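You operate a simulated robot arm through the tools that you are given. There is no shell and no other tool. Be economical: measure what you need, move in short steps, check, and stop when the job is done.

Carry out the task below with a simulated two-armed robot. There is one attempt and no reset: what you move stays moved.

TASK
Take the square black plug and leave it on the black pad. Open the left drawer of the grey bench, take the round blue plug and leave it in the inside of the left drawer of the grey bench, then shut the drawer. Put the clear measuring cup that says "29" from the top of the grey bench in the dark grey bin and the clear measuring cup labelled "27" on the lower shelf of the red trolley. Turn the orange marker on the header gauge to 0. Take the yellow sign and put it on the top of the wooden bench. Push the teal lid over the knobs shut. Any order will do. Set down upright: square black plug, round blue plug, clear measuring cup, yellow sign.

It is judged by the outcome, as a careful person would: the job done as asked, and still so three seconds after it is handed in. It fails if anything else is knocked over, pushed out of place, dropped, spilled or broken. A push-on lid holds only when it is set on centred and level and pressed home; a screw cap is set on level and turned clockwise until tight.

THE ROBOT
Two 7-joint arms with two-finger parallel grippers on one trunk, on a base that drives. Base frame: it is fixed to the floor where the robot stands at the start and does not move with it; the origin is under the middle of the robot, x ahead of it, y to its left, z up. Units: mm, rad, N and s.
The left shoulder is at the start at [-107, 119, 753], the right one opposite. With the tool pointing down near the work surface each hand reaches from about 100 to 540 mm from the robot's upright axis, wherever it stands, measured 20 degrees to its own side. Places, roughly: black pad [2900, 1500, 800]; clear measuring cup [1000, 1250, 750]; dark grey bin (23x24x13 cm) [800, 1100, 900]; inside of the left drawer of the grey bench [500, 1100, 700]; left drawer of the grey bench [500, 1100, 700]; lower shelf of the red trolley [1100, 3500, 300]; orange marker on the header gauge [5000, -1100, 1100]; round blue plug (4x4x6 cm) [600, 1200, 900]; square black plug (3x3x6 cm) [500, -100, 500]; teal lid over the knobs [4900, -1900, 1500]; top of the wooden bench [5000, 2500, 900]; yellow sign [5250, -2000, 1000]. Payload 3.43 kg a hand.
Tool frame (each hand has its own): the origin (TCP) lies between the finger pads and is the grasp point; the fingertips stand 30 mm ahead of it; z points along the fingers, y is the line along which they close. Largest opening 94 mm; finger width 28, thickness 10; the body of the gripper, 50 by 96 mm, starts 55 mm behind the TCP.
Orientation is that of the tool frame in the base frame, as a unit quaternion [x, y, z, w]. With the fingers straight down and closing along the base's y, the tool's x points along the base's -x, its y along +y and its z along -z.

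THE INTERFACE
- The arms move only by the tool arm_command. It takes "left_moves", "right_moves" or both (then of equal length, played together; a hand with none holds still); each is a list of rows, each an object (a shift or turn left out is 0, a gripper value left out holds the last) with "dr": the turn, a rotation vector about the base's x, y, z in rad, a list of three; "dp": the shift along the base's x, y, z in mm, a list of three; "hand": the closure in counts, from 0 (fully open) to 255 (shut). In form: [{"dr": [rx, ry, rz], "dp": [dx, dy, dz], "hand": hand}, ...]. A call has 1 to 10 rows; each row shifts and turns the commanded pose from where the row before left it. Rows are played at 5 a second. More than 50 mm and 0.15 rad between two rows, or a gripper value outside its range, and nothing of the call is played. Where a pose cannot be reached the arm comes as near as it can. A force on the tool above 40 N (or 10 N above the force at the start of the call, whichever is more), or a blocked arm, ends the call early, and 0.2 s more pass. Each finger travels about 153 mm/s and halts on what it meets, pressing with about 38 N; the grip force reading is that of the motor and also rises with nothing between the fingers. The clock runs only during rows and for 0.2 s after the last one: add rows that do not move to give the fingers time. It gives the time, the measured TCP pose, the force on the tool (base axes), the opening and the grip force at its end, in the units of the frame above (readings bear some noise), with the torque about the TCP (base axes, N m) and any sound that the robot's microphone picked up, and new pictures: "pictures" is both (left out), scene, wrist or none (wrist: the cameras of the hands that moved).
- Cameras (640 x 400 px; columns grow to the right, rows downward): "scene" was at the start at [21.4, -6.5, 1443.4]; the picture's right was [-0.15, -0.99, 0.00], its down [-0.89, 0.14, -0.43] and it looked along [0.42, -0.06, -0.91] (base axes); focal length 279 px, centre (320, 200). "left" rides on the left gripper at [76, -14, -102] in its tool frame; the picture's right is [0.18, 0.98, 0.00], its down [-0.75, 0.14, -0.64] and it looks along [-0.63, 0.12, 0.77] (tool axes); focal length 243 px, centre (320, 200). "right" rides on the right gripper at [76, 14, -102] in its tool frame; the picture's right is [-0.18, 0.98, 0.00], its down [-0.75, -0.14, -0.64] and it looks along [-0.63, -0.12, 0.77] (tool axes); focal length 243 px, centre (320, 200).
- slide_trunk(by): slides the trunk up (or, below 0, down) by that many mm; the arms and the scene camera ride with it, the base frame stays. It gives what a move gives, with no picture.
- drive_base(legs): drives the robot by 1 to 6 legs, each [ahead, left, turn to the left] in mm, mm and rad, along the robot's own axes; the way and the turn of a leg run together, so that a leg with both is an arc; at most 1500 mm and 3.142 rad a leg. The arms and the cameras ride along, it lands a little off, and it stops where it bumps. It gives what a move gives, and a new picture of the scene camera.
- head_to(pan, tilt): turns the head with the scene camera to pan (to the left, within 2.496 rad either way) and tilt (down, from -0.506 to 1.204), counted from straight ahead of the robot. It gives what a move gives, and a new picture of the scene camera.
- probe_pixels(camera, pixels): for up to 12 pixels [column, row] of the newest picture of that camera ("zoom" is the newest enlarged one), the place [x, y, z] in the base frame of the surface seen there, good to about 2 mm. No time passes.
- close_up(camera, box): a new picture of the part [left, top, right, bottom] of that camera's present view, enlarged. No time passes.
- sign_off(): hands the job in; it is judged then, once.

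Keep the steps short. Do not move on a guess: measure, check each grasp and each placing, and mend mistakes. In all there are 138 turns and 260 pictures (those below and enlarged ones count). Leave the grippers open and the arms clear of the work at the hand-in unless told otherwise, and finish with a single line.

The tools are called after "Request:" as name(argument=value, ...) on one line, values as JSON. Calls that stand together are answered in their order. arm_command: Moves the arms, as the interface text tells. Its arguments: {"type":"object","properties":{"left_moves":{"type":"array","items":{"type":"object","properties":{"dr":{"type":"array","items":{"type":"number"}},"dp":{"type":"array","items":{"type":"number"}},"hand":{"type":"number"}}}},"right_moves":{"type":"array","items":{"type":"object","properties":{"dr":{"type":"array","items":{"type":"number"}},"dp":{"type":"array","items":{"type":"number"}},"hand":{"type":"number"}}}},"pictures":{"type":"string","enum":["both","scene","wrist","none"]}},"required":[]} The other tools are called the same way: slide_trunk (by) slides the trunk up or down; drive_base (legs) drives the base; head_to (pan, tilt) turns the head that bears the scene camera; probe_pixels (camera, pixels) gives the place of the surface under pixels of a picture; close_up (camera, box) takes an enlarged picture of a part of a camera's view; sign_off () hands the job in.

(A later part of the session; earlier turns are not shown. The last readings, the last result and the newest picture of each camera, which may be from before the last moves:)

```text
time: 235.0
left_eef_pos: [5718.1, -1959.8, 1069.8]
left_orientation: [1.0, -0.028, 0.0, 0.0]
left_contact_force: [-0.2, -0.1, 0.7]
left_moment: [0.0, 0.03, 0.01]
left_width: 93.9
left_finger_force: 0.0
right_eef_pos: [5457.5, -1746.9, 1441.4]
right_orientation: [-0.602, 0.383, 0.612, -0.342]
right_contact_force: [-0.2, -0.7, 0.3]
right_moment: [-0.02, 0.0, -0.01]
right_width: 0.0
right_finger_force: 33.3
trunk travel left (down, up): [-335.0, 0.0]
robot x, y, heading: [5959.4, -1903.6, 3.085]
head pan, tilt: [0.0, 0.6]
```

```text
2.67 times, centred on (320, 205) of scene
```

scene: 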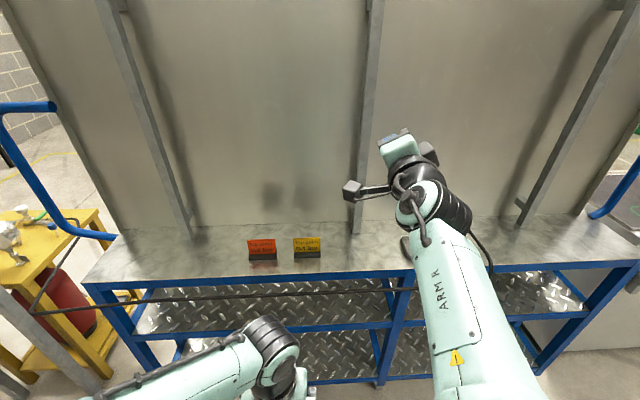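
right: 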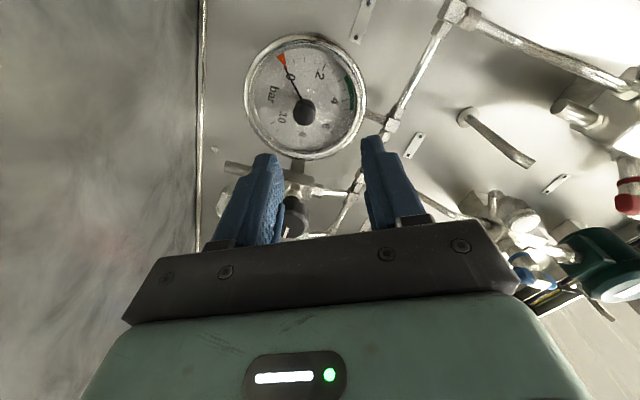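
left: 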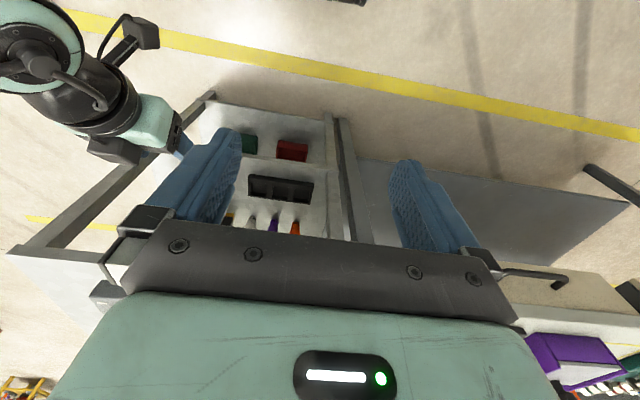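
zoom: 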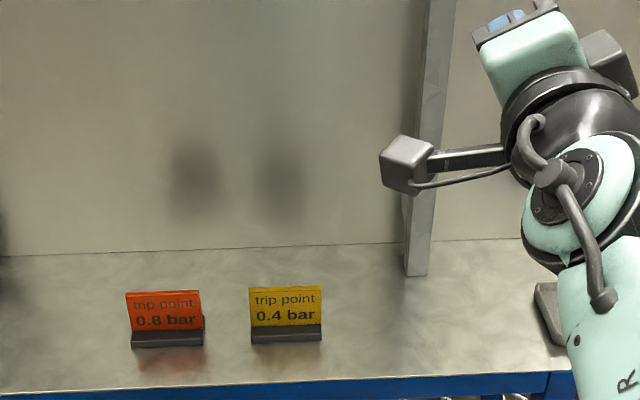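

Yellow sign "trip point 0.4 bar" at (307,248). I probe it, the orange one, the ledge and the cable.

Request:
probe_pixels(camera="scene", pixels=[[307, 241], [295, 243], [319, 243], [307, 254], [307, 259], [307, 265], [274, 252], [340, 290], [200, 298], [307, 270], [307, 225], [478, 245]])

Request:
close_up(camera="scene", box=[280, 225, 340, 275])

Request:
probe_pixels(camera="zoom", pixels=[[150, 190], [420, 190], [290, 145], [290, 260], [130, 300], [430, 300], [290, 330], [290, 310], [290, 275]])

```text
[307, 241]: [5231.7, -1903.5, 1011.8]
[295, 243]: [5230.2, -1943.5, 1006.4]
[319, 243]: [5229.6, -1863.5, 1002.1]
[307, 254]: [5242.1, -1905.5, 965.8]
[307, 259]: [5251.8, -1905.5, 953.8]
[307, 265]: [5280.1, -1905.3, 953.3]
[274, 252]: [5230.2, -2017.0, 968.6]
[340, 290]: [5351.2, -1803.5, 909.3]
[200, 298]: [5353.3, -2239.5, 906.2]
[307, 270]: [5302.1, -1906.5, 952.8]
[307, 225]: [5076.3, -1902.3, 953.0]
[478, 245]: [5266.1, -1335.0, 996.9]
```

```text
8.00 times, centred on (310, 250) of scene
```

zoom: 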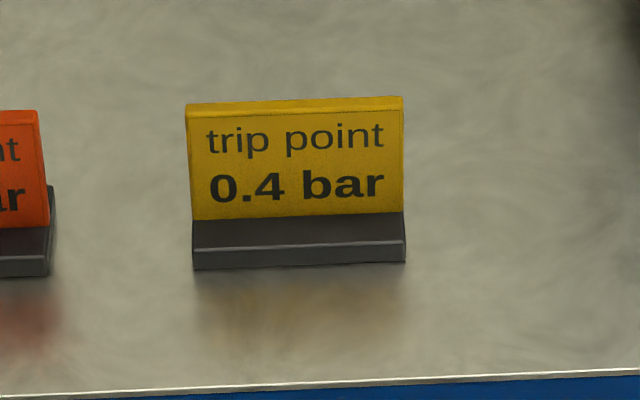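

```text
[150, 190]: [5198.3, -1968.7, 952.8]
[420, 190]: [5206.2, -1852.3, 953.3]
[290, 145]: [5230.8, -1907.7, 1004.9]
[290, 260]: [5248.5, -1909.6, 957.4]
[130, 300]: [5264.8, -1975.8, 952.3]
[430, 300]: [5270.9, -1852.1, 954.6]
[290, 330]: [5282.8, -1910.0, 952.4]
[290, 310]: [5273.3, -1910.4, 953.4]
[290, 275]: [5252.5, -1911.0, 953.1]
```

Sign plate: face x≈5230, y -1947..-1861, top z≈1013. I retract the right hand, drive closer, then turn the left hand 90° so it pinches the plate along x.

Request:
arm_command(right_moves=[{"dp": [45, 0, 0]}, {"dp": [45, 0, 0]}, {"dp": [45, 0, 0]}, {}, {}, {}, {}, {}, {}, {}], left_moves=[{"dr": [0, 0, -0.149]}, {"dr": [0, 0, -0.149], "dp": [0, 0, 8]}, {"dr": [0, 0, -0.149], "dp": [0, 0, 8]}, {"dr": [0, 0, -0.149], "dp": [0, 0, 8]}, {"dr": [0, 0, -0.149], "dp": [0, 0, 8]}, {"dr": [0, 0, -0.149]}, {"dr": [0, 0, -0.149]}, {"dr": [0, 0, -0.149]}, {"dr": [0, 0, -0.149]}, {"dr": [0, 0, -0.149]}], pictures="none")

Request:
drive_base(legs=[[235, -105, 0.056]])

```text
time: 237.2
left_eef_pos: [5720.2, -1961.2, 1101.9]
left_orientation: [0.714, -0.7, 0.0, 0.0]
left_contact_force: [-0.3, 0.4, -0.7]
left_moment: [-0.02, -0.02, 0.04]
left_width: 93.8
left_finger_force: 0.1
right_eef_pos: [5591.9, -1747.5, 1442.8]
right_orientation: [-0.602, 0.382, 0.612, -0.343]
right_contact_force: [0.1, -0.1, 0.1]
right_moment: [0.04, -0.03, -0.02]
right_width: 0.0
right_finger_force: 32.7
trunk travel left (down, up): [-335.0, 0.0]
robot x, y, heading: [5956.0, -1904.2, 3.088]
head pan, tilt: [0.0, 0.6]
```

```text
time: 239.0
left_eef_pos: [5493.3, -1862.1, 1101.7]
left_orientation: [0.734, -0.679, 0.0, 0.0]
left_contact_force: [0.4, 0.1, 0.8]
left_moment: [0.0, 0.03, -0.02]
left_width: 93.9
left_finger_force: 0.0
right_eef_pos: [5356.2, -1656.3, 1443.0]
right_orientation: [0.612, -0.366, -0.602, 0.359]
right_contact_force: [1.0, 0.4, 0.4]
right_moment: [-0.02, 0.03, 0.01]
right_width: 0.1
right_finger_force: 33.0
trunk travel left (down, up): [-335.0, 0.0]
robot x, y, heading: [5723.5, -1795.0, 3.141]
head pan, tilt: [0.0, 0.6]
```

scene: 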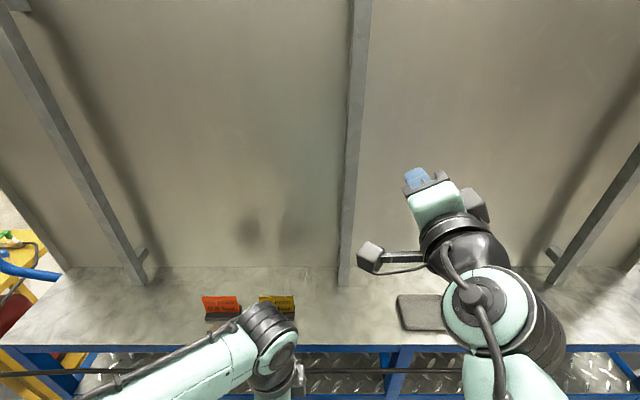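

Request:
arm_command(left_moves=[{"dp": [-44, -7, -2], "dr": [0, 0, -0.039]}, {"dp": [-44, -7, -2], "dr": [0, 0, -0.039]}, {"dp": [-44, -7, -2]}, {"dp": [-44, -7, -4]}, {"dp": [-44, -7, -4]}, {"dp": [-46, -7, -6]}, {}], pictures="both")

```text
time: 240.6
left_eef_pos: [5224.7, -1904.3, 1080.9]
left_orientation: [0.707, -0.707, 0.0, 0.0]
left_contact_force: [0.0, 0.4, -0.7]
left_moment: [0.0, 0.0, 0.01]
left_width: 93.9
left_finger_force: 0.0
right_eef_pos: [5355.2, -1655.8, 1443.8]
right_orientation: [0.612, -0.366, -0.602, 0.36]
right_contact_force: [0.7, 0.8, -0.4]
right_moment: [0.02, 0.01, 0.02]
right_width: 0.0
right_finger_force: 33.2
trunk travel left (down, up): [-335.0, 0.0]
robot x, y, heading: [5731.4, -1793.6, 3.146]
head pan, tilt: [0.0, 0.6]
```

scene: 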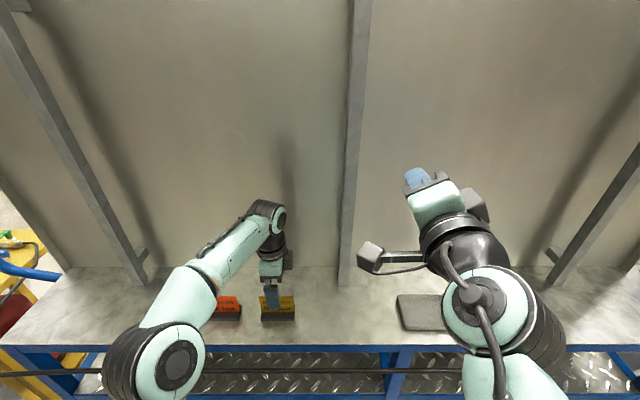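
left: 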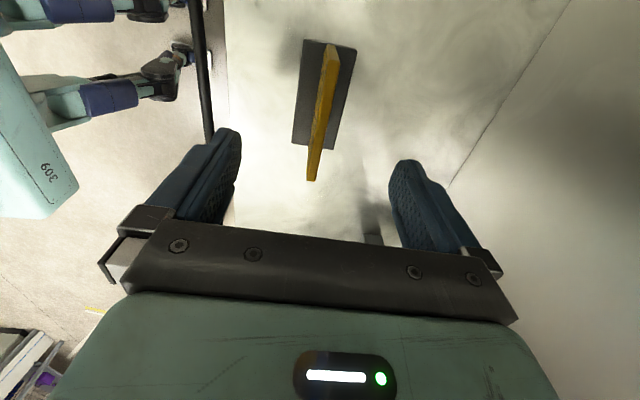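

The plate is between the fingers. I verify its top line, then lower.

Request:
probe_pixels(camera="left", pixels=[[332, 60], [323, 110], [313, 175], [312, 60], [300, 130], [340, 60]])

Request:
arm_command(left_moves=[{"dp": [0, 0, -30]}, {"dp": [0, 0, -30]}, {"dp": [0, 0, -15]}, {}], pictures="wrist")

```text
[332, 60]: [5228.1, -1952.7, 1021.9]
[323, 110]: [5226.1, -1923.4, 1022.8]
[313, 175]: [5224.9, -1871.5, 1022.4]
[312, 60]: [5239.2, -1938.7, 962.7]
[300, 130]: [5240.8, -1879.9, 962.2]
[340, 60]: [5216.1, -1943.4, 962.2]
```

```text
time: 241.6
left_eef_pos: [5225.0, -1902.9, 1007.4]
left_orientation: [0.708, -0.707, 0.0, 0.0]
left_contact_force: [-0.3, 0.6, 0.1]
left_moment: [0.03, -0.02, 0.01]
left_width: 94.2
left_finger_force: 0.0
right_eef_pos: [5354.6, -1657.0, 1443.6]
right_orientation: [0.612, -0.366, -0.601, 0.36]
right_contact_force: [0.3, -0.1, -0.6]
right_moment: [-0.03, 0.02, -0.02]
right_width: 0.0
right_finger_force: 33.0
trunk travel left (down, up): [-335.0, 0.0]
robot x, y, heading: [5729.1, -1794.9, 3.143]
head pan, tilt: [0.0, 0.6]
```

left: 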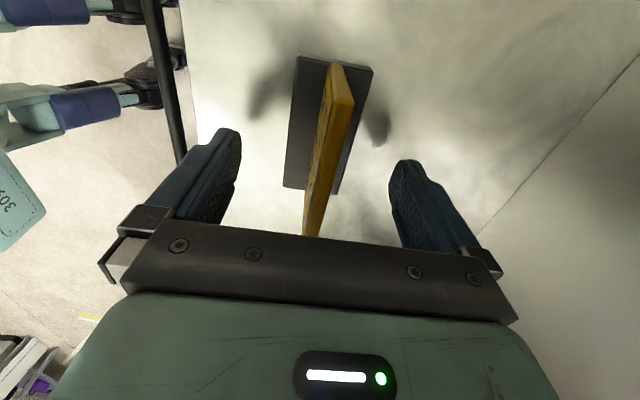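

Close on the plate and lift 60 mm.

Request:
arm_command(left_moves=[{"dp": [1, -3, 0], "hand": 255}, {}, {}, {"dp": [0, 0, 20]}, {"dp": [0, 0, 30]}, {"dp": [0, 0, 40]}, {}], pictures="both")

```text
time: 243.2
left_eef_pos: [5227.9, -1907.3, 1097.9]
left_orientation: [-0.707, 0.707, -0.001, 0.0]
left_contact_force: [-0.1, -0.4, -0.8]
left_moment: [-0.03, 0.0, 0.0]
left_width: 11.7
left_finger_force: 37.7
right_eef_pos: [5353.5, -1656.3, 1442.6]
right_orientation: [0.611, -0.367, -0.602, 0.36]
right_contact_force: [0.4, -0.2, -0.3]
right_moment: [-0.01, 0.01, 0.02]
right_width: 0.0
right_finger_force: 33.0
trunk travel left (down, up): [-335.0, 0.0]
robot x, y, heading: [5729.2, -1789.2, 3.143]
head pan, tilt: [0.0, 0.6]
```

scene: 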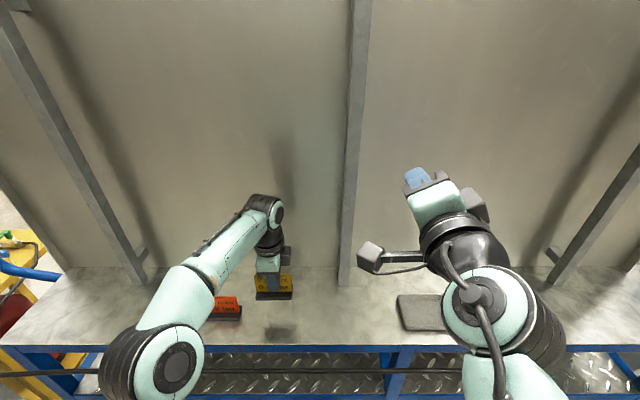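
left: 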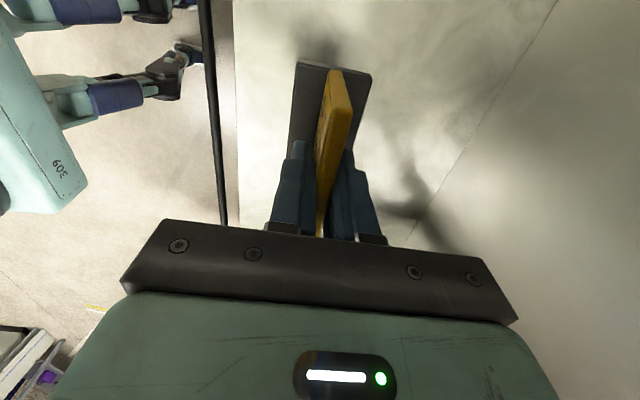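

Sign held. I draw the hand back, reverse into the aisle and strafe along to the wooden bench's back side.

Request:
arm_command(left_moves=[{"dp": [40, 5, 5]}, {"dp": [40, 5, 5]}, {"dp": [40, 5, 5]}, {"dp": [40, 5, 5]}, {}], pictures="none")

Request:
drive_base(legs=[[-300, 0, 0], [0, -1500, 0], [0, -1200, 0]])

Request:
head_to(pan=-0.7, tilt=0.35)

```text
time: 244.4
left_eef_pos: [5387.5, -1885.5, 1116.4]
left_orientation: [0.708, -0.707, 0.001, 0.0]
left_contact_force: [0.6, -0.2, -0.7]
left_moment: [0.0, -0.01, 0.01]
left_width: 11.8
left_finger_force: 38.0
right_eef_pos: [5352.9, -1655.9, 1444.6]
right_orientation: [0.612, -0.366, -0.602, 0.359]
right_contact_force: [0.3, -0.7, 0.1]
right_moment: [-0.01, 0.02, -0.03]
right_width: 0.2
right_finger_force: 33.1
trunk travel left (down, up): [-335.0, 0.0]
robot x, y, heading: [5729.4, -1789.5, 3.14]
head pan, tilt: [0.0, 0.6]
```

```text
time: 269.6
left_eef_pos: [5674.4, 791.8, 1116.8]
left_orientation: [0.713, -0.701, 0.0, 0.0]
left_contact_force: [-0.2, -0.4, -1.0]
left_moment: [0.0, 0.0, 0.0]
left_width: 11.8
left_finger_force: 37.9
right_eef_pos: [5638.3, 1020.0, 1443.2]
right_orientation: [0.614, -0.361, -0.6, 0.365]
right_contact_force: [0.0, 0.6, -0.4]
right_moment: [-0.01, -0.03, 0.02]
right_width: 0.1
right_finger_force: 32.9
trunk travel left (down, up): [-335.0, 0.0]
robot x, y, heading: [6007.0, 888.8, -3.13]
head pan, tilt: [0.0, 0.6]
```

scene: 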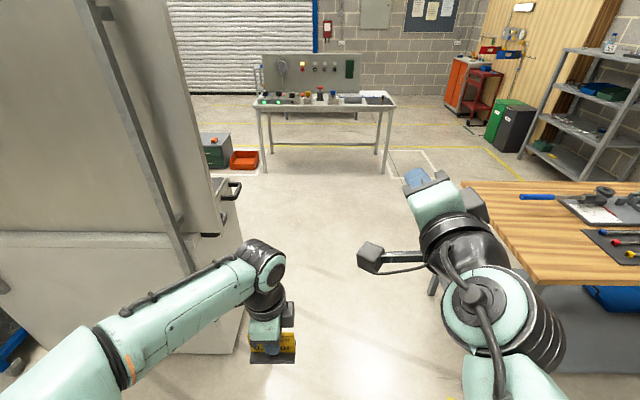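

```text
time: 270.7
left_eef_pos: [5674.7, 792.3, 1116.5]
left_orientation: [0.714, -0.701, -0.001, -0.001]
left_contact_force: [-0.4, -0.1, -0.2]
left_moment: [0.02, 0.0, 0.0]
left_width: 11.8
left_finger_force: 37.6
right_eef_pos: [5636.8, 1020.1, 1444.4]
right_orientation: [0.615, -0.361, -0.599, 0.364]
right_contact_force: [-0.4, 0.3, 0.7]
right_moment: [0.02, 0.03, 0.02]
right_width: 0.0
right_finger_force: 33.2
trunk travel left (down, up): [-335.0, 0.0]
robot x, y, heading: [6016.2, 890.0, -3.128]
head pan, tilt: [-0.7, 0.351]
```

scene: 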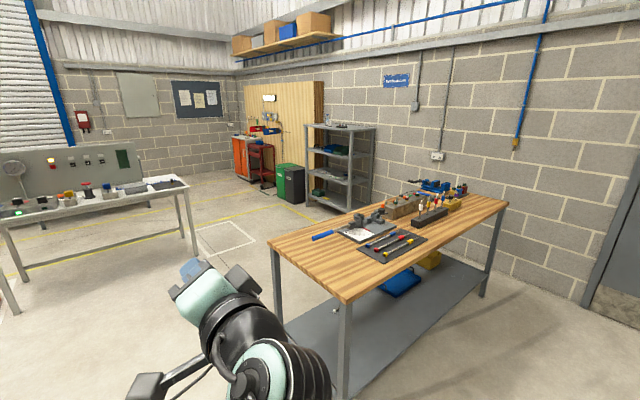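

Free bench top near its near corner. I probe it.

Request:
probe_pixels(camera="scene", pixels=[[345, 297], [272, 240], [330, 270], [350, 275], [310, 250], [380, 262], [430, 240], [400, 265], [440, 255], [365, 245], [500, 205]])

Request:
close_up(camera="scene", box=[260, 170, 520, 310])

```text
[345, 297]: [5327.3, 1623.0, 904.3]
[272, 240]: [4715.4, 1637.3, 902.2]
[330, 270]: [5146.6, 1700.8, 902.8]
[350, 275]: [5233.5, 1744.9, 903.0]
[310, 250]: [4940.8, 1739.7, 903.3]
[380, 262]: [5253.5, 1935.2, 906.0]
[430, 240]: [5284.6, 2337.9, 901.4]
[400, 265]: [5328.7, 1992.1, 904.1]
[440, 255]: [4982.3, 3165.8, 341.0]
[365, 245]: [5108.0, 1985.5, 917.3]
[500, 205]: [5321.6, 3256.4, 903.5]
```

```text
2.46 times, centred on (390, 240) of scene
```

zoom: 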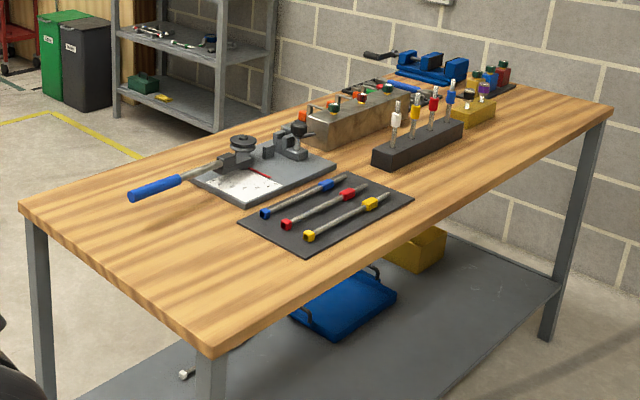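

Bench top z≈903, free around [5200,1745]. I drive there.

Request:
drive_base(legs=[[0, -960, -0.013], [320, 0, 0]])

Request:
head_to(pan=0.1, tilt=0.75)

```text
time: 281.3
left_eef_pos: [5350.4, 1772.8, 1116.2]
left_orientation: [-0.704, 0.71, 0.001, 0.0]
left_contact_force: [-0.3, -0.2, -0.9]
left_moment: [-0.02, -0.04, 0.01]
left_width: 11.4
left_finger_force: 37.6
right_eef_pos: [5319.8, 2003.8, 1443.2]
right_orientation: [0.61, -0.369, -0.603, 0.357]
right_contact_force: [0.2, 0.4, 0.2]
right_moment: [-0.01, -0.02, -0.01]
right_width: 0.0
right_finger_force: 32.7
trunk travel left (down, up): [-335.0, 0.0]
robot x, y, heading: [5688.8, 1860.7, 3.13]
head pan, tilt: [-0.7, 0.351]
```

scene: 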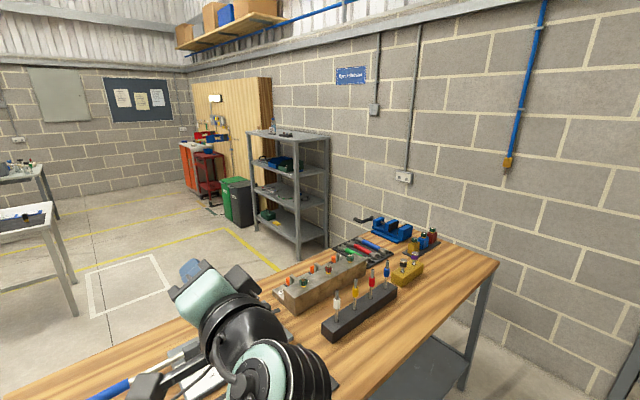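

```text
time: 282.4
left_eef_pos: [5351.4, 1773.5, 1116.2]
left_orientation: [-0.705, 0.709, 0.0, 0.0]
left_contact_force: [-0.5, -0.8, -0.2]
left_moment: [-0.04, 0.01, 0.0]
left_width: 11.5
left_finger_force: 38.0
right_eef_pos: [5318.2, 2002.9, 1443.7]
right_orientation: [0.61, -0.369, -0.603, 0.357]
right_contact_force: [-0.2, -0.1, -0.1]
right_moment: [0.01, 0.02, -0.01]
right_width: 0.0
right_finger_force: 32.9
trunk travel left (down, up): [-335.0, 0.0]
robot x, y, heading: [5687.9, 1864.8, 3.131]
head pan, tilt: [0.099, 0.75]
```

scene: 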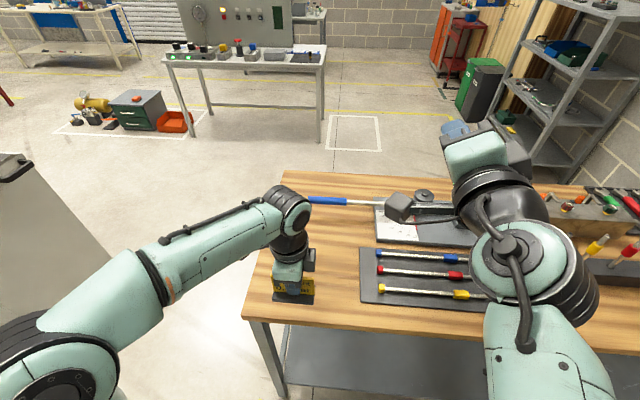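

Request:
arm_command(left_moves=[{"dp": [-35, -7, -10]}, {"dp": [-35, -7, -20]}, {"dp": [-35, -7, -30]}, {"dp": [-35, -7, -40]}, {"dp": [0, 0, -40]}, {"dp": [0, 0, -12]}, {}], pictures="both")

Request:
probe_pixels(camera="left", pixels=[[300, 100], [297, 65], [370, 75], [250, 60], [420, 120]])

```text
refused: row 4 steps farther than a row can; nothing moved
```

```text
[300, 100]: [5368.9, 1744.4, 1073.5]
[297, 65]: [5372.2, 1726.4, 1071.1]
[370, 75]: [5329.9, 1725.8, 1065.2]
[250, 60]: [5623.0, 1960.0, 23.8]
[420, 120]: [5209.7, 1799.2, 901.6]
```

Request:
arm_command(left_moves=[{"dp": [-35, -7, -10]}, {"dp": [-35, -7, -25]}, {"dp": [-35, -7, -25]}, {"dp": [-35, -7, -25]}, {"dp": [0, 0, -35]}, {"dp": [0, 0, -30]}, {}], pictures="both")

Request:
probe_pixels(camera="left", pixels=[[300, 100], [297, 70], [368, 80], [250, 60], [420, 120], [330, 80]])

```text
time: 284.0
left_eef_pos: [5210.5, 1746.7, 968.0]
left_orientation: [-0.705, 0.709, 0.0, 0.0]
left_contact_force: [0.8, -0.4, -0.9]
left_moment: [0.03, -0.02, 0.01]
left_width: 11.6
left_finger_force: 38.2
right_eef_pos: [5317.9, 2004.3, 1444.1]
right_orientation: [0.611, -0.368, -0.603, 0.357]
right_contact_force: [0.2, 0.5, -0.1]
right_moment: [0.0, 0.0, 0.0]
right_width: 0.1
right_finger_force: 32.7
trunk travel left (down, up): [-335.0, 0.0]
robot x, y, heading: [5692.4, 1864.4, 3.135]
head pan, tilt: [0.099, 0.75]
```

scene: 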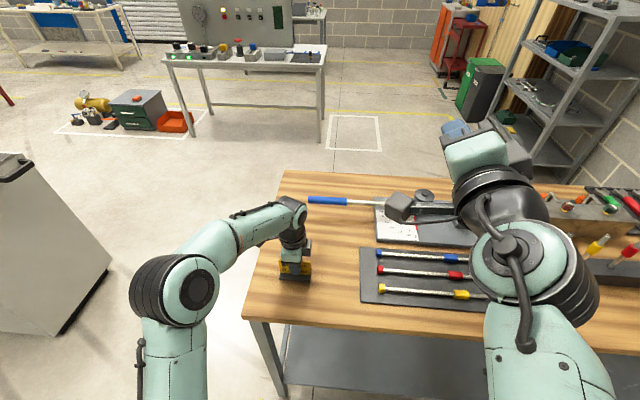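
left: 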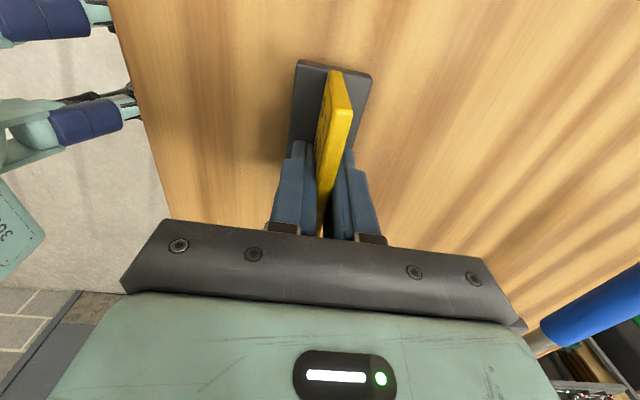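

```text
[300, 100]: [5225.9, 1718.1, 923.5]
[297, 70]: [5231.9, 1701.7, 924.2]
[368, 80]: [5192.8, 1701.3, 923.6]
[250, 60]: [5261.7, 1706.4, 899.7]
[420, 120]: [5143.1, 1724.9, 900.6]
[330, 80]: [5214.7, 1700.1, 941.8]
```

The base bottom is about 12 mm above the top. I lower to contact.

Request:
arm_command(left_moves=[{"dp": [0, 0, -8]}, {"dp": [0, 0, -2]}, {}, {"dp": [0, 0, -2]}, {}], pictures="none")

```text
time: 285.2
left_eef_pos: [5211.3, 1745.4, 955.7]
left_orientation: [-0.704, 0.71, 0.001, -0.001]
left_contact_force: [2.2, 0.1, 6.9]
left_moment: [-0.12, -0.08, 0.04]
left_width: 11.7
left_finger_force: 38.1
right_eef_pos: [5319.0, 2004.0, 1444.1]
right_orientation: [0.611, -0.367, -0.604, 0.358]
right_contact_force: [-0.5, -0.1, 0.0]
right_moment: [-0.03, -0.02, -0.01]
right_width: 0.0
right_finger_force: 32.5
trunk travel left (down, up): [-335.0, 0.0]
robot x, y, heading: [5690.1, 1862.3, 3.131]
head pan, tilt: [0.099, 0.75]
```

Contact at 7 N. I release, then rise.

Request:
arm_command(left_moves=[{"hand": 180}, {"hand": 60}, {}, {"dp": [0, 0, 30], "hand": 0}, {"dp": [0, 0, 45]}, {"dp": [0, 0, 45]}, {"dp": [40, 0, 20]}, {"dp": [40, 0, 0]}, {}], pictures="both")

Request:
close_up(camera="scene", box=[240, 180, 400, 300])

```text
time: 287.2
left_eef_pos: [5290.7, 1746.6, 1094.1]
left_orientation: [-0.703, 0.711, 0.001, 0.0]
left_contact_force: [0.6, 0.3, -0.6]
left_moment: [-0.02, 0.04, 0.01]
left_width: 93.7
left_finger_force: 0.0
right_eef_pos: [5317.3, 2002.3, 1443.7]
right_orientation: [0.611, -0.368, -0.604, 0.357]
right_contact_force: [-1.3, -0.5, -0.7]
right_moment: [0.0, 0.02, -0.02]
right_width: 0.2
right_finger_force: 32.8
trunk travel left (down, up): [-335.0, 0.0]
robot x, y, heading: [5690.5, 1865.2, 3.134]
head pan, tilt: [0.099, 0.75]
```

scene: 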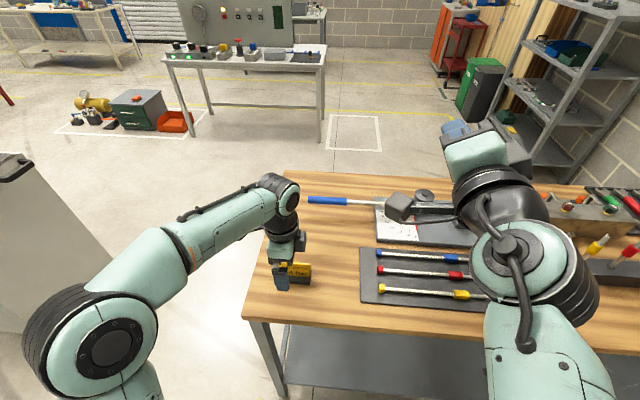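
left: 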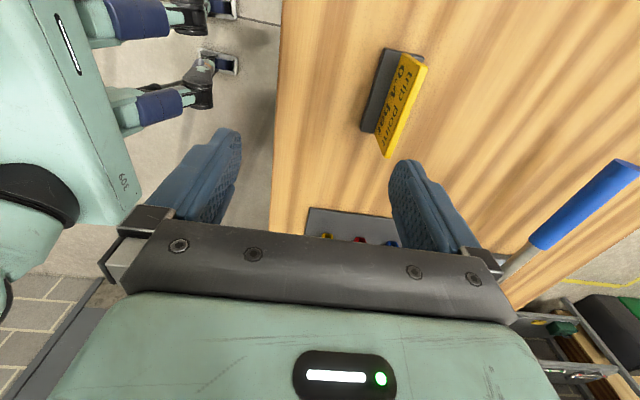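

```text
3.33 times, centred on (320, 240) of scene
```

zoom: 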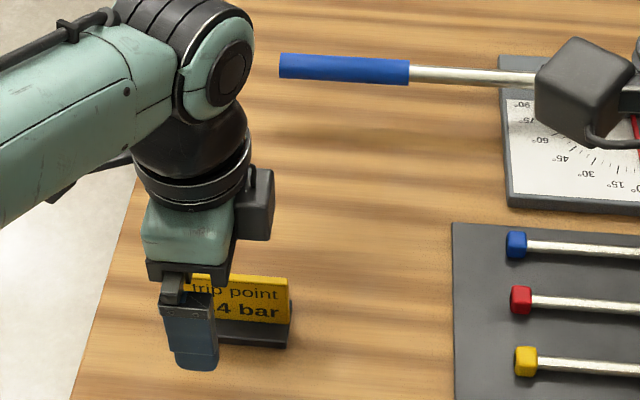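

The sign stands upright on the wooden bench. Now I return to the grey bench's back side, facing -x, via y≈1000 and then y≈2270.

Request:
drive_base(legs=[[-220, 0, 0.008], [0, 900, 0], [1500, 0, 0], [370, 0, 0], [0, -1300, 0], [1500, 0, 0]])

Request:
head_to(pan=0.2, tilt=0.35)

```text
time: 324.0
left_eef_pos: [2121.5, 2156.2, 1094.6]
left_orientation: [-0.702, 0.713, 0.001, 0.0]
left_contact_force: [0.2, -0.5, -0.1]
left_moment: [0.02, 0.01, -0.01]
left_width: 94.0
left_finger_force: 0.1
right_eef_pos: [2151.7, 2412.9, 1443.2]
right_orientation: [0.609, -0.371, -0.605, 0.354]
right_contact_force: [0.0, -0.6, -0.6]
right_moment: [0.0, 0.02, -0.04]
right_width: 0.2
right_finger_force: 33.5
trunk travel left (down, up): [-335.0, 0.0]
robot x, y, heading: [2522.0, 2269.1, 3.124]
head pan, tilt: [0.099, 0.75]
```

scene: 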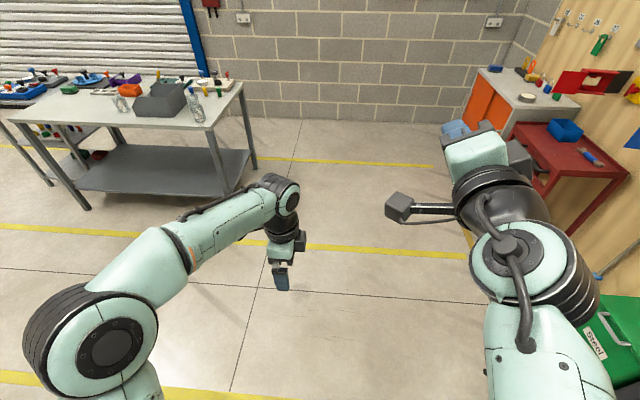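

```text
time: 324.9
left_eef_pos: [2121.1, 2156.2, 1094.1]
left_orientation: [-0.702, 0.713, 0.001, 0.0]
left_contact_force: [0.5, 0.8, -0.7]
left_moment: [0.0, 0.04, -0.07]
left_width: 93.9
left_finger_force: 0.0
right_eef_pos: [2150.9, 2412.1, 1444.0]
right_orientation: [0.609, -0.371, -0.606, 0.354]
right_contact_force: [-0.9, 0.1, 0.0]
right_moment: [0.02, -0.02, -0.01]
right_width: 0.0
right_finger_force: 32.5
trunk travel left (down, up): [-335.0, 0.0]
robot x, y, heading: [2521.0, 2268.0, 3.124]
head pan, tilt: [0.201, 0.351]
```

scene: 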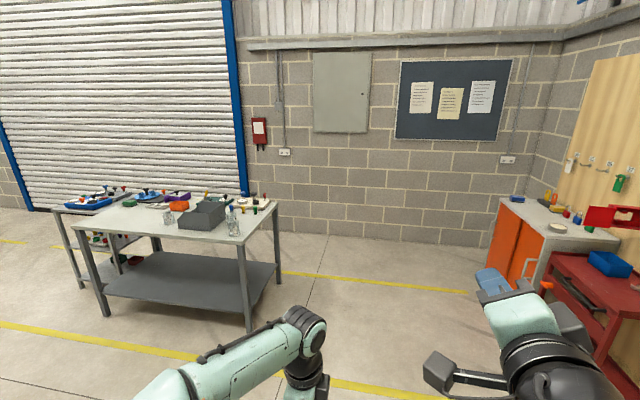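

Request:
close_up(camera="scene", box=[140, 180, 290, 260])

Request:
probe_pixels(camera="scene", pixels=[[168, 218], [233, 226], [234, 233], [232, 208], [168, 224], [200, 215], [242, 245], [78, 230], [280, 212]])

```text
4.27 times, centred on (215, 220) of scene
```

zoom: 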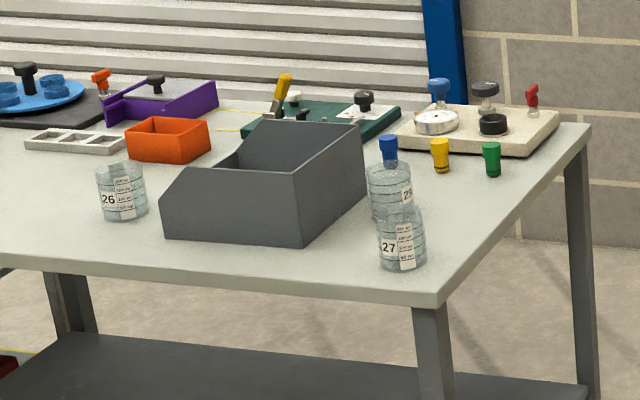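

```text
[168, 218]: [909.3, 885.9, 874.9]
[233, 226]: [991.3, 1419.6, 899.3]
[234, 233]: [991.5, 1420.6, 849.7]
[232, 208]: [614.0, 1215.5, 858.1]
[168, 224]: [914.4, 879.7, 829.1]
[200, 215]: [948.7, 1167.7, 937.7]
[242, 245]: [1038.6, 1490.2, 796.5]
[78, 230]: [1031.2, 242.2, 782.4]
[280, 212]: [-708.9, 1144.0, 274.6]
```

Cup "27" is at about [960,1420], "29" just behind it, and "26" is elsewhere. I turn the right hand fingers-down (pitch, then yaw) and lower it, here in the open.

Request:
arm_command(right_moves=[{"dr": [0, -0.145, 0], "dp": [5, 0, -25], "hand": 0}, {"dr": [0, -0.145, 0], "dp": [5, 0, -25]}, {"dr": [0, -0.145, 0], "dp": [5, 0, -25]}, {"dr": [0, -0.145, 0], "dp": [5, 0, -25]}, {"dr": [0, -0.145, 0], "dp": [5, 0, -25]}, {"dr": [0, -0.145, 0], "dp": [5, 0, -25]}, {"dr": [0, -0.145, 0], "dp": [0, 0, -25]}, {"dr": [0, -0.145, 0], "dp": [0, 0, -25]}, {"dr": [0, -0.145, 0], "dp": [0, 0, -25]}, {"dr": [0, -0.145, 0], "dp": [0, 0, -25]}], pictures="none")

Request:
arm_command(right_moves=[{"dr": [0, -0.1, 0], "dp": [0, 0, -20]}, {"dr": [0, 0, 0.14], "dp": [0, 0, -20]}, {"dr": [0, 0, 0.14], "dp": [0, 0, -20]}, {"dr": [0, 0, 0.14], "dp": [0, 0, -20]}, {"dr": [0, 0, 0.14]}, {"dr": [0, 0, 0.14]}, {"dr": [0, 0, 0.14]}, {"dr": [0, 0, 0.14]}, {"dr": [0, 0, 0.1]}, {}], pictures="none")

Request:
drive_base(legs=[[1060, 0, 0.015]])

```text
time: 325.8
left_eef_pos: [2122.2, 2156.4, 1094.4]
left_orientation: [-0.701, 0.713, 0.002, 0.001]
left_contact_force: [-0.5, 0.2, -0.3]
left_moment: [0.03, -0.03, -0.01]
left_width: 94.2
left_finger_force: 0.0
right_eef_pos: [2184.8, 2382.4, 1378.1]
right_orientation: [0.745, -0.401, -0.42, 0.328]
right_contact_force: [-0.2, -0.5, -0.1]
right_moment: [0.0, 0.02, -0.03]
right_width: 94.2
right_finger_force: 0.1
trunk travel left (down, up): [-335.0, 0.0]
robot x, y, heading: [2526.6, 2268.0, 3.122]
head pan, tilt: [0.201, 0.351]
stopped in row 4 (right hand): the arm was blocked; the commanded pose is now the measured one
```

```text
time: 328.0
left_eef_pos: [2123.9, 2156.2, 1094.8]
left_orientation: [-0.702, 0.712, 0.0, 0.001]
left_contact_force: [0.3, 0.5, 0.3]
left_moment: [-0.01, 0.0, 0.01]
left_width: 93.9
left_finger_force: 0.0
right_eef_pos: [2137.3, 2350.2, 1355.2]
right_orientation: [0.871, 0.035, -0.171, 0.46]
right_contact_force: [-0.2, -0.4, -0.1]
right_moment: [-0.04, -0.01, -0.01]
right_width: 94.1
right_finger_force: 0.2
right hand out of reach, approached as far as the arm can: row 4, 5, 6, 7
trunk travel left (down, up): [-335.0, 0.0]
robot x, y, heading: [2520.1, 2270.8, 3.13]
head pan, tilt: [0.201, 0.351]
```

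```text
time: 333.4
left_eef_pos: [1075.7, 2168.0, 1095.0]
left_orientation: [-0.705, 0.71, 0.0, -0.001]
left_contact_force: [0.6, -0.2, -0.1]
left_moment: [-0.02, 0.0, 0.02]
left_width: 94.0
left_finger_force: 0.1
right_eef_pos: [1090.6, 2362.3, 1353.2]
right_orientation: [0.871, 0.037, -0.169, 0.461]
right_contact_force: [-0.8, 0.5, -0.7]
right_moment: [0.01, -0.01, 0.01]
right_width: 93.7
right_finger_force: 0.1
trunk travel left (down, up): [-335.0, 0.0]
robot x, y, heading: [1474.4, 2284.5, 3.128]
head pan, tilt: [0.201, 0.351]
```

scene: 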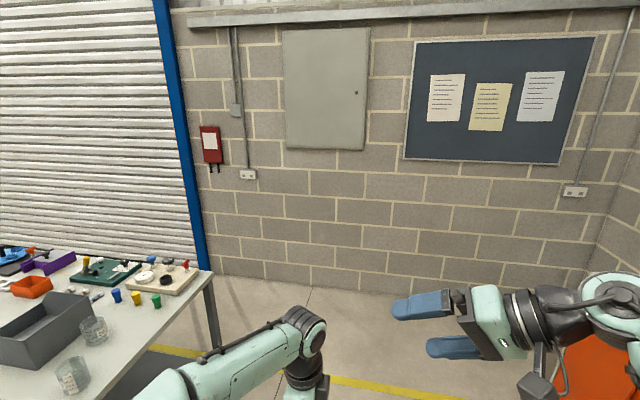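

The right arm got contorted. I straighten it towards fingers-down with the exact rotation while lowering and moving ahead.

Request:
arm_command(right_moves=[{"dp": [-4, 5, -40]}, {"dp": [-4, 5, -40]}, {"dr": [0.1204, -0.0441, -0.0096], "dp": [-4, 5, -30]}, {"dr": [0.1204, -0.0441, -0.0096], "dp": [-4, 5, -30]}, {"dr": [0.1204, -0.0441, -0.0096], "dp": [-4, 5, -20]}, {"dr": [0.1204, -0.0441, -0.0096], "dp": [-4, 5, -20]}, {"dr": [0.1204, -0.0441, -0.0096], "dp": [-4, 5, -20]}, {"dr": [0.1204, -0.0441, -0.0096], "dp": [-4, 5, -20]}, {"dr": [0.1204, -0.0441, -0.0096], "dp": [-4, 5, -20]}, {"dr": [0.1204, -0.0441, -0.0096], "dp": [-4, 5, -20]}], pictures="none")

Request:
head_to(pan=0.3, tilt=0.7)

```text
time: 335.6
left_eef_pos: [1074.3, 2167.5, 1094.6]
left_orientation: [-0.704, 0.71, 0.0, 0.001]
left_contact_force: [-0.1, -0.6, -0.3]
left_moment: [0.02, 0.01, 0.02]
left_width: 93.6
left_finger_force: 0.0
right_eef_pos: [1115.5, 2308.3, 1159.1]
right_orientation: [1.0, -0.002, 0.002, 0.0]
right_contact_force: [0.5, -0.7, -0.1]
right_moment: [0.0, 0.0, -0.02]
right_width: 94.1
right_finger_force: 0.0
right hand out of reach, approached as far as the arm can: row 2, 3, 4, 5, 6, 7, 8, 9, 10
trunk travel left (down, up): [-335.0, 0.0]
robot x, y, heading: [1475.6, 2283.5, 3.128]
head pan, tilt: [0.201, 0.351]
```

```text
time: 336.4
left_eef_pos: [1076.4, 2167.7, 1094.1]
left_orientation: [-0.704, 0.71, 0.0, 0.001]
left_contact_force: [-0.2, 0.3, -0.7]
left_moment: [0.01, 0.01, 0.01]
left_width: 94.0
left_finger_force: 0.1
right_eef_pos: [1116.0, 2309.1, 1159.1]
right_orientation: [1.0, -0.001, 0.001, 0.002]
right_contact_force: [-0.4, -0.7, -0.6]
right_moment: [0.0, 0.02, -0.01]
right_width: 93.8
right_finger_force: 0.0
trunk travel left (down, up): [-335.0, 0.0]
robot x, y, heading: [1474.3, 2281.4, 3.135]
head pan, tilt: [0.3, 0.7]
```

scene: 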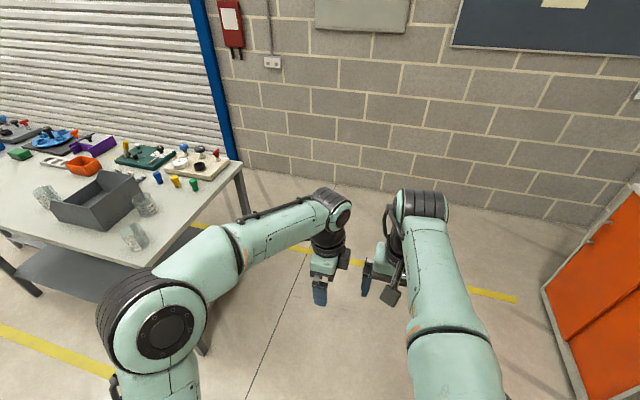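

Both hands point down now. I move the right hand outward and lower to see that it is responsive.

Request:
arm_command(right_moves=[{"dp": [-10, 25, -20]}, {"dp": [-10, 25, -20]}, {"dp": [-10, 25, -20]}, {"dp": [-10, 25, -20]}, {}], pictures="none")

Request:
close_up(camera="scene", box=[0, 130, 230, 280])

Request:
probe_pixels(camera="scene", pixels=[[135, 226], [135, 240], [145, 195], [145, 208], [100, 195], [55, 210], [110, 172], [137, 185], [110, 230], [95, 210], [158, 178], [90, 185]])

```text
time: 337.6
left_eef_pos: [1076.1, 2167.0, 1096.7]
left_orientation: [-0.704, 0.71, 0.001, 0.0]
left_contact_force: [0.1, 0.8, -1.0]
left_moment: [0.02, -0.01, 0.01]
left_width: 93.8
left_finger_force: 0.1
right_eef_pos: [1079.8, 2306.5, 1085.1]
right_orientation: [1.0, -0.004, 0.001, 0.001]
right_contact_force: [0.2, -0.2, -0.7]
right_moment: [0.0, 0.01, 0.0]
right_width: 93.9
right_finger_force: 0.0
right hand out of reach, approached as far as the arm can: row 1, 2, 3, 4
trunk travel left (down, up): [-335.0, 0.0]
robot x, y, heading: [1474.0, 2280.1, 3.133]
head pan, tilt: [0.3, 0.7]
```

```text
2.67 times, centred on (115, 205) of scene
```

zoom: 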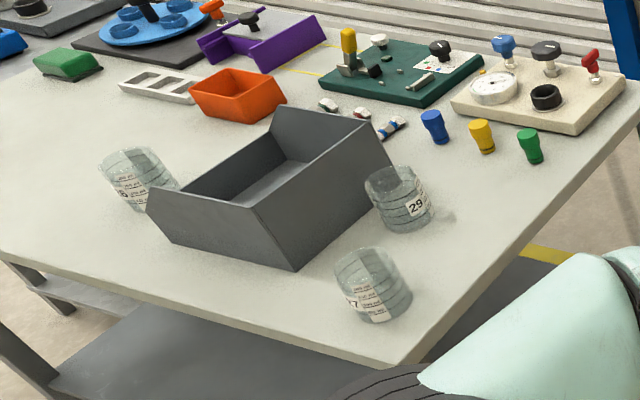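

```text
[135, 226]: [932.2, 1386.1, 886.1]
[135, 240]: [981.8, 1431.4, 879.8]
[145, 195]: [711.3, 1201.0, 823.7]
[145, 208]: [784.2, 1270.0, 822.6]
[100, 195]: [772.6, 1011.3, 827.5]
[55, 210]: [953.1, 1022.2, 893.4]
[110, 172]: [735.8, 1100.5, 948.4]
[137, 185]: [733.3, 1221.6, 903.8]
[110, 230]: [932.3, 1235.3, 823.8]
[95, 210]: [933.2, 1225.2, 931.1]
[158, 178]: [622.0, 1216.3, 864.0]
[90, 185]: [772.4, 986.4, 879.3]
```

The cups are transparent, so I probe their labels. I also try to bring the right arm back toward its starting posture (nearer the body, lower).

Request:
probe_pixels(camera="zoom", pixels=[[378, 308], [362, 305], [418, 207], [408, 222], [128, 192], [372, 262], [400, 180]])

Request:
arm_command(right_moves=[{"dp": [30, 10, -35]}, {"dp": [30, 10, -35]}, {"dp": [20, 20, -35]}, {"dp": [20, 25, -35]}, {"dp": [20, 30, -20]}, {"dp": [20, 30, 0]}, {}], pictures="scene")

```text
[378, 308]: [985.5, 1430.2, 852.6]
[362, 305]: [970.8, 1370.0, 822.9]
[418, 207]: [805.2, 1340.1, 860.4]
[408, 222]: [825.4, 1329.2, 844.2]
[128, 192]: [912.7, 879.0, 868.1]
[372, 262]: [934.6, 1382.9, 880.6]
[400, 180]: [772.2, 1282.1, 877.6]
```

```text
time: 339.2
left_eef_pos: [1077.3, 2169.0, 1094.4]
left_orientation: [-0.704, 0.71, 0.0, 0.0]
left_contact_force: [0.2, -0.1, 0.0]
left_moment: [0.0, -0.03, 0.0]
left_width: 94.0
left_finger_force: 0.1
right_eef_pos: [1242.0, 2346.9, 920.8]
right_orientation: [1.0, 0.0, 0.0, 0.0]
right_contact_force: [0.4, -0.1, -0.5]
right_moment: [0.02, 0.01, 0.0]
right_width: 93.9
right_finger_force: 0.0
right hand out of reach, approached as far as the arm can: row 1, 3, 4, 5, 6
trunk travel left (down, up): [-335.0, 0.0]
robot x, y, heading: [1477.7, 2284.7, 3.133]
head pan, tilt: [0.3, 0.7]
```

scene: 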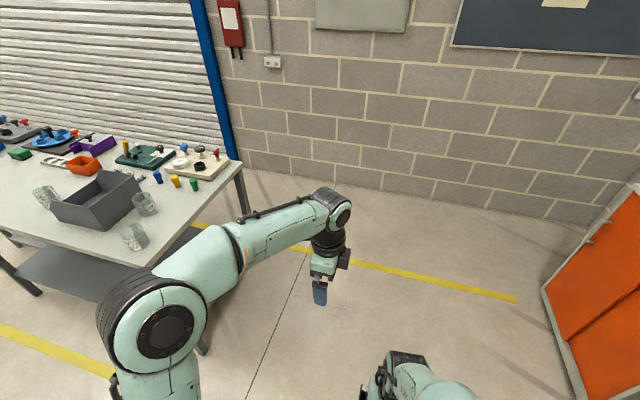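

Cup "27" centre is about [965,1402] and "29" about [795,1300]; the bin spans x 735–953, y 986–1235. I rotate the left hand back to nominal and go to the bench's left end, facing -y, for "29".

Request:
arm_command(left_moves=[{"dr": [0, 0, 0.149]}, {"dr": [0, 0, 0.149]}, {"dr": [0, 0, 0.149]}, {"dr": [0, 0, 0.149]}, {"dr": [0, 0, 0.149]}, {"dr": [0, 0, 0.149]}, {"dr": [0, 0, 0.149]}, {"dr": [0, 0, 0.149]}, {"dr": [0, 0, 0.149]}, {"dr": [0, 0, 0.149]}], pictures="none")

Request:
drive_base(legs=[[0, 0, 1.578], [0, -800, 0], [330, 0, 0]])

Request:
head_to(pan=0.1, tilt=0.85)

```text
time: 341.4
left_eef_pos: [1076.0, 2169.4, 1093.9]
left_orientation: [0.999, -0.042, 0.0, 0.0]
left_contact_force: [0.0, -0.8, -0.8]
left_moment: [0.02, 0.0, 0.02]
left_width: 93.7
left_finger_force: 0.0
right_eef_pos: [1241.9, 2347.0, 921.2]
right_orientation: [1.0, 0.0, 0.001, 0.0]
right_contact_force: [0.1, 0.5, -0.3]
right_moment: [-0.03, 0.01, 0.0]
right_width: 94.0
right_finger_force: 0.0
trunk travel left (down, up): [-335.0, 0.0]
robot x, y, heading: [1472.8, 2283.1, 3.134]
head pan, tilt: [0.3, 0.7]
```

```text
time: 354.4
left_eef_pos: [800.7, 1554.5, 1094.8]
left_orientation: [0.734, 0.679, 0.0, 0.0]
left_contact_force: [-1.0, -0.3, 1.0]
left_moment: [0.03, 0.0, 0.04]
left_width: 94.1
left_finger_force: 0.0
right_eef_pos: [618.3, 1720.2, 919.0]
right_orientation: [0.703, 0.711, 0.001, -0.001]
right_contact_force: [0.7, -0.1, 0.0]
right_moment: [-0.02, 0.02, 0.01]
right_width: 94.3
right_finger_force: 0.0
trunk travel left (down, up): [-335.0, 0.0]
robot x, y, heading: [676.9, 1948.7, -1.569]
head pan, tilt: [0.3, 0.7]
```

scene: 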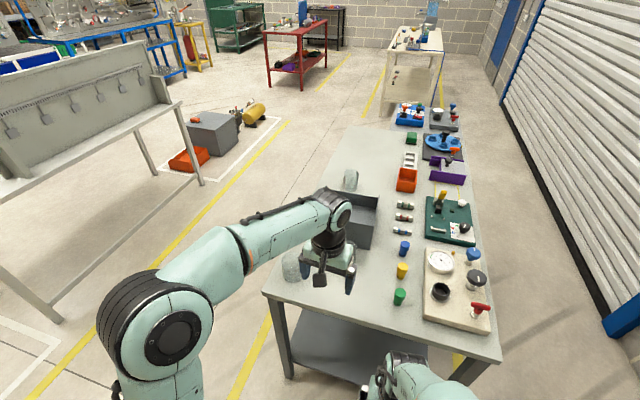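

```text
time: 355.1
left_eef_pos: [799.0, 1555.0, 1093.8]
left_orientation: [0.735, 0.679, 0.0, 0.0]
left_contact_force: [-0.1, -0.2, -0.2]
left_moment: [0.01, 0.0, 0.03]
left_width: 93.7
left_finger_force: 0.0
right_eef_pos: [619.6, 1718.5, 921.0]
right_orientation: [0.704, 0.711, 0.0, 0.0]
right_contact_force: [-0.2, -0.7, 0.3]
right_moment: [0.0, 0.0, -0.01]
right_width: 94.1
right_finger_force: 0.1
trunk travel left (down, up): [-335.0, 0.0]
robot x, y, heading: [679.2, 1953.4, -1.572]
head pan, tilt: [0.099, 0.85]
```

scene: 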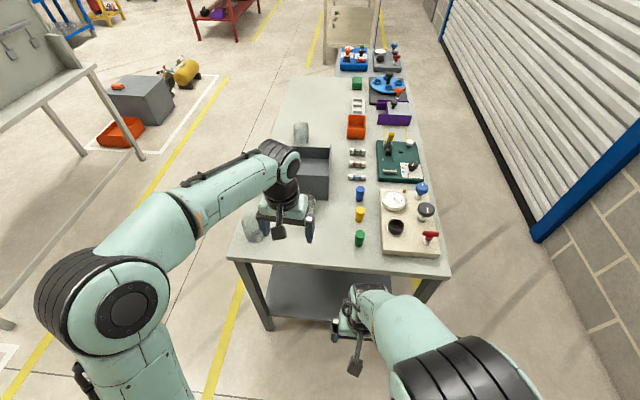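

I check with the left wrist camera.

Request:
close_up(camera="left", box=[0, 0, 639, 399])

```text
1.00 times, centred on (320, 200) of left (not enlarged: the box is as wide or as high as the picture)
```

zoom: 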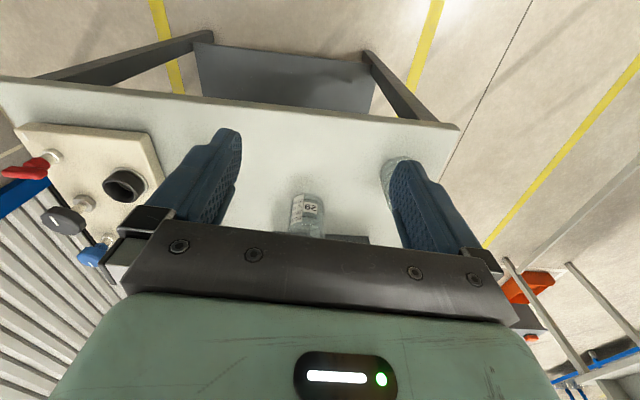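

Request:
close_up(camera="left", box=[260, 150, 380, 240])

Request:
probe_pixels(camera="left", pixels=[[310, 208], [312, 200], [308, 215], [296, 210], [300, 195], [290, 180]])

```text
4.44 times, centred on (320, 195) of left
```

zoom: 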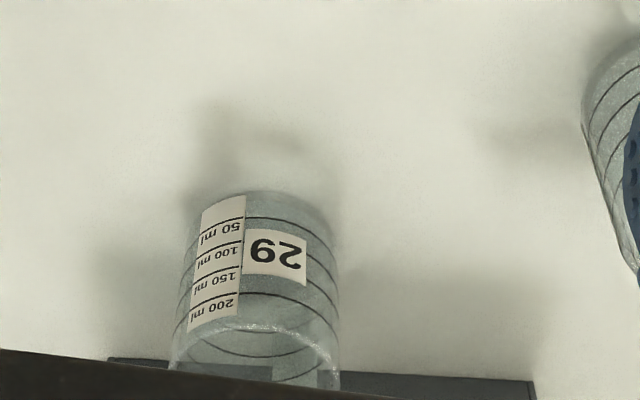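

```text
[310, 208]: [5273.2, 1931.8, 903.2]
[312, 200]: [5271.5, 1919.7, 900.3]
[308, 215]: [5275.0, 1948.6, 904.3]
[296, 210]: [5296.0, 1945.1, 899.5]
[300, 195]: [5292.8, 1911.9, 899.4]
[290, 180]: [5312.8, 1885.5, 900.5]
```

Request:
probe_pixels(camera="zoom", pixels=[[275, 258], [300, 262], [222, 205], [215, 300], [222, 260], [245, 240], [200, 180], [320, 200]])

```text
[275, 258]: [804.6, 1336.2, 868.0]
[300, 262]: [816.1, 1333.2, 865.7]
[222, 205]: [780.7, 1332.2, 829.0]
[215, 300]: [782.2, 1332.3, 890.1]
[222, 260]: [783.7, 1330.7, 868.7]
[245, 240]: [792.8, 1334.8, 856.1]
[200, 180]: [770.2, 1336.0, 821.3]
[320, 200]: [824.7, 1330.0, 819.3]
```

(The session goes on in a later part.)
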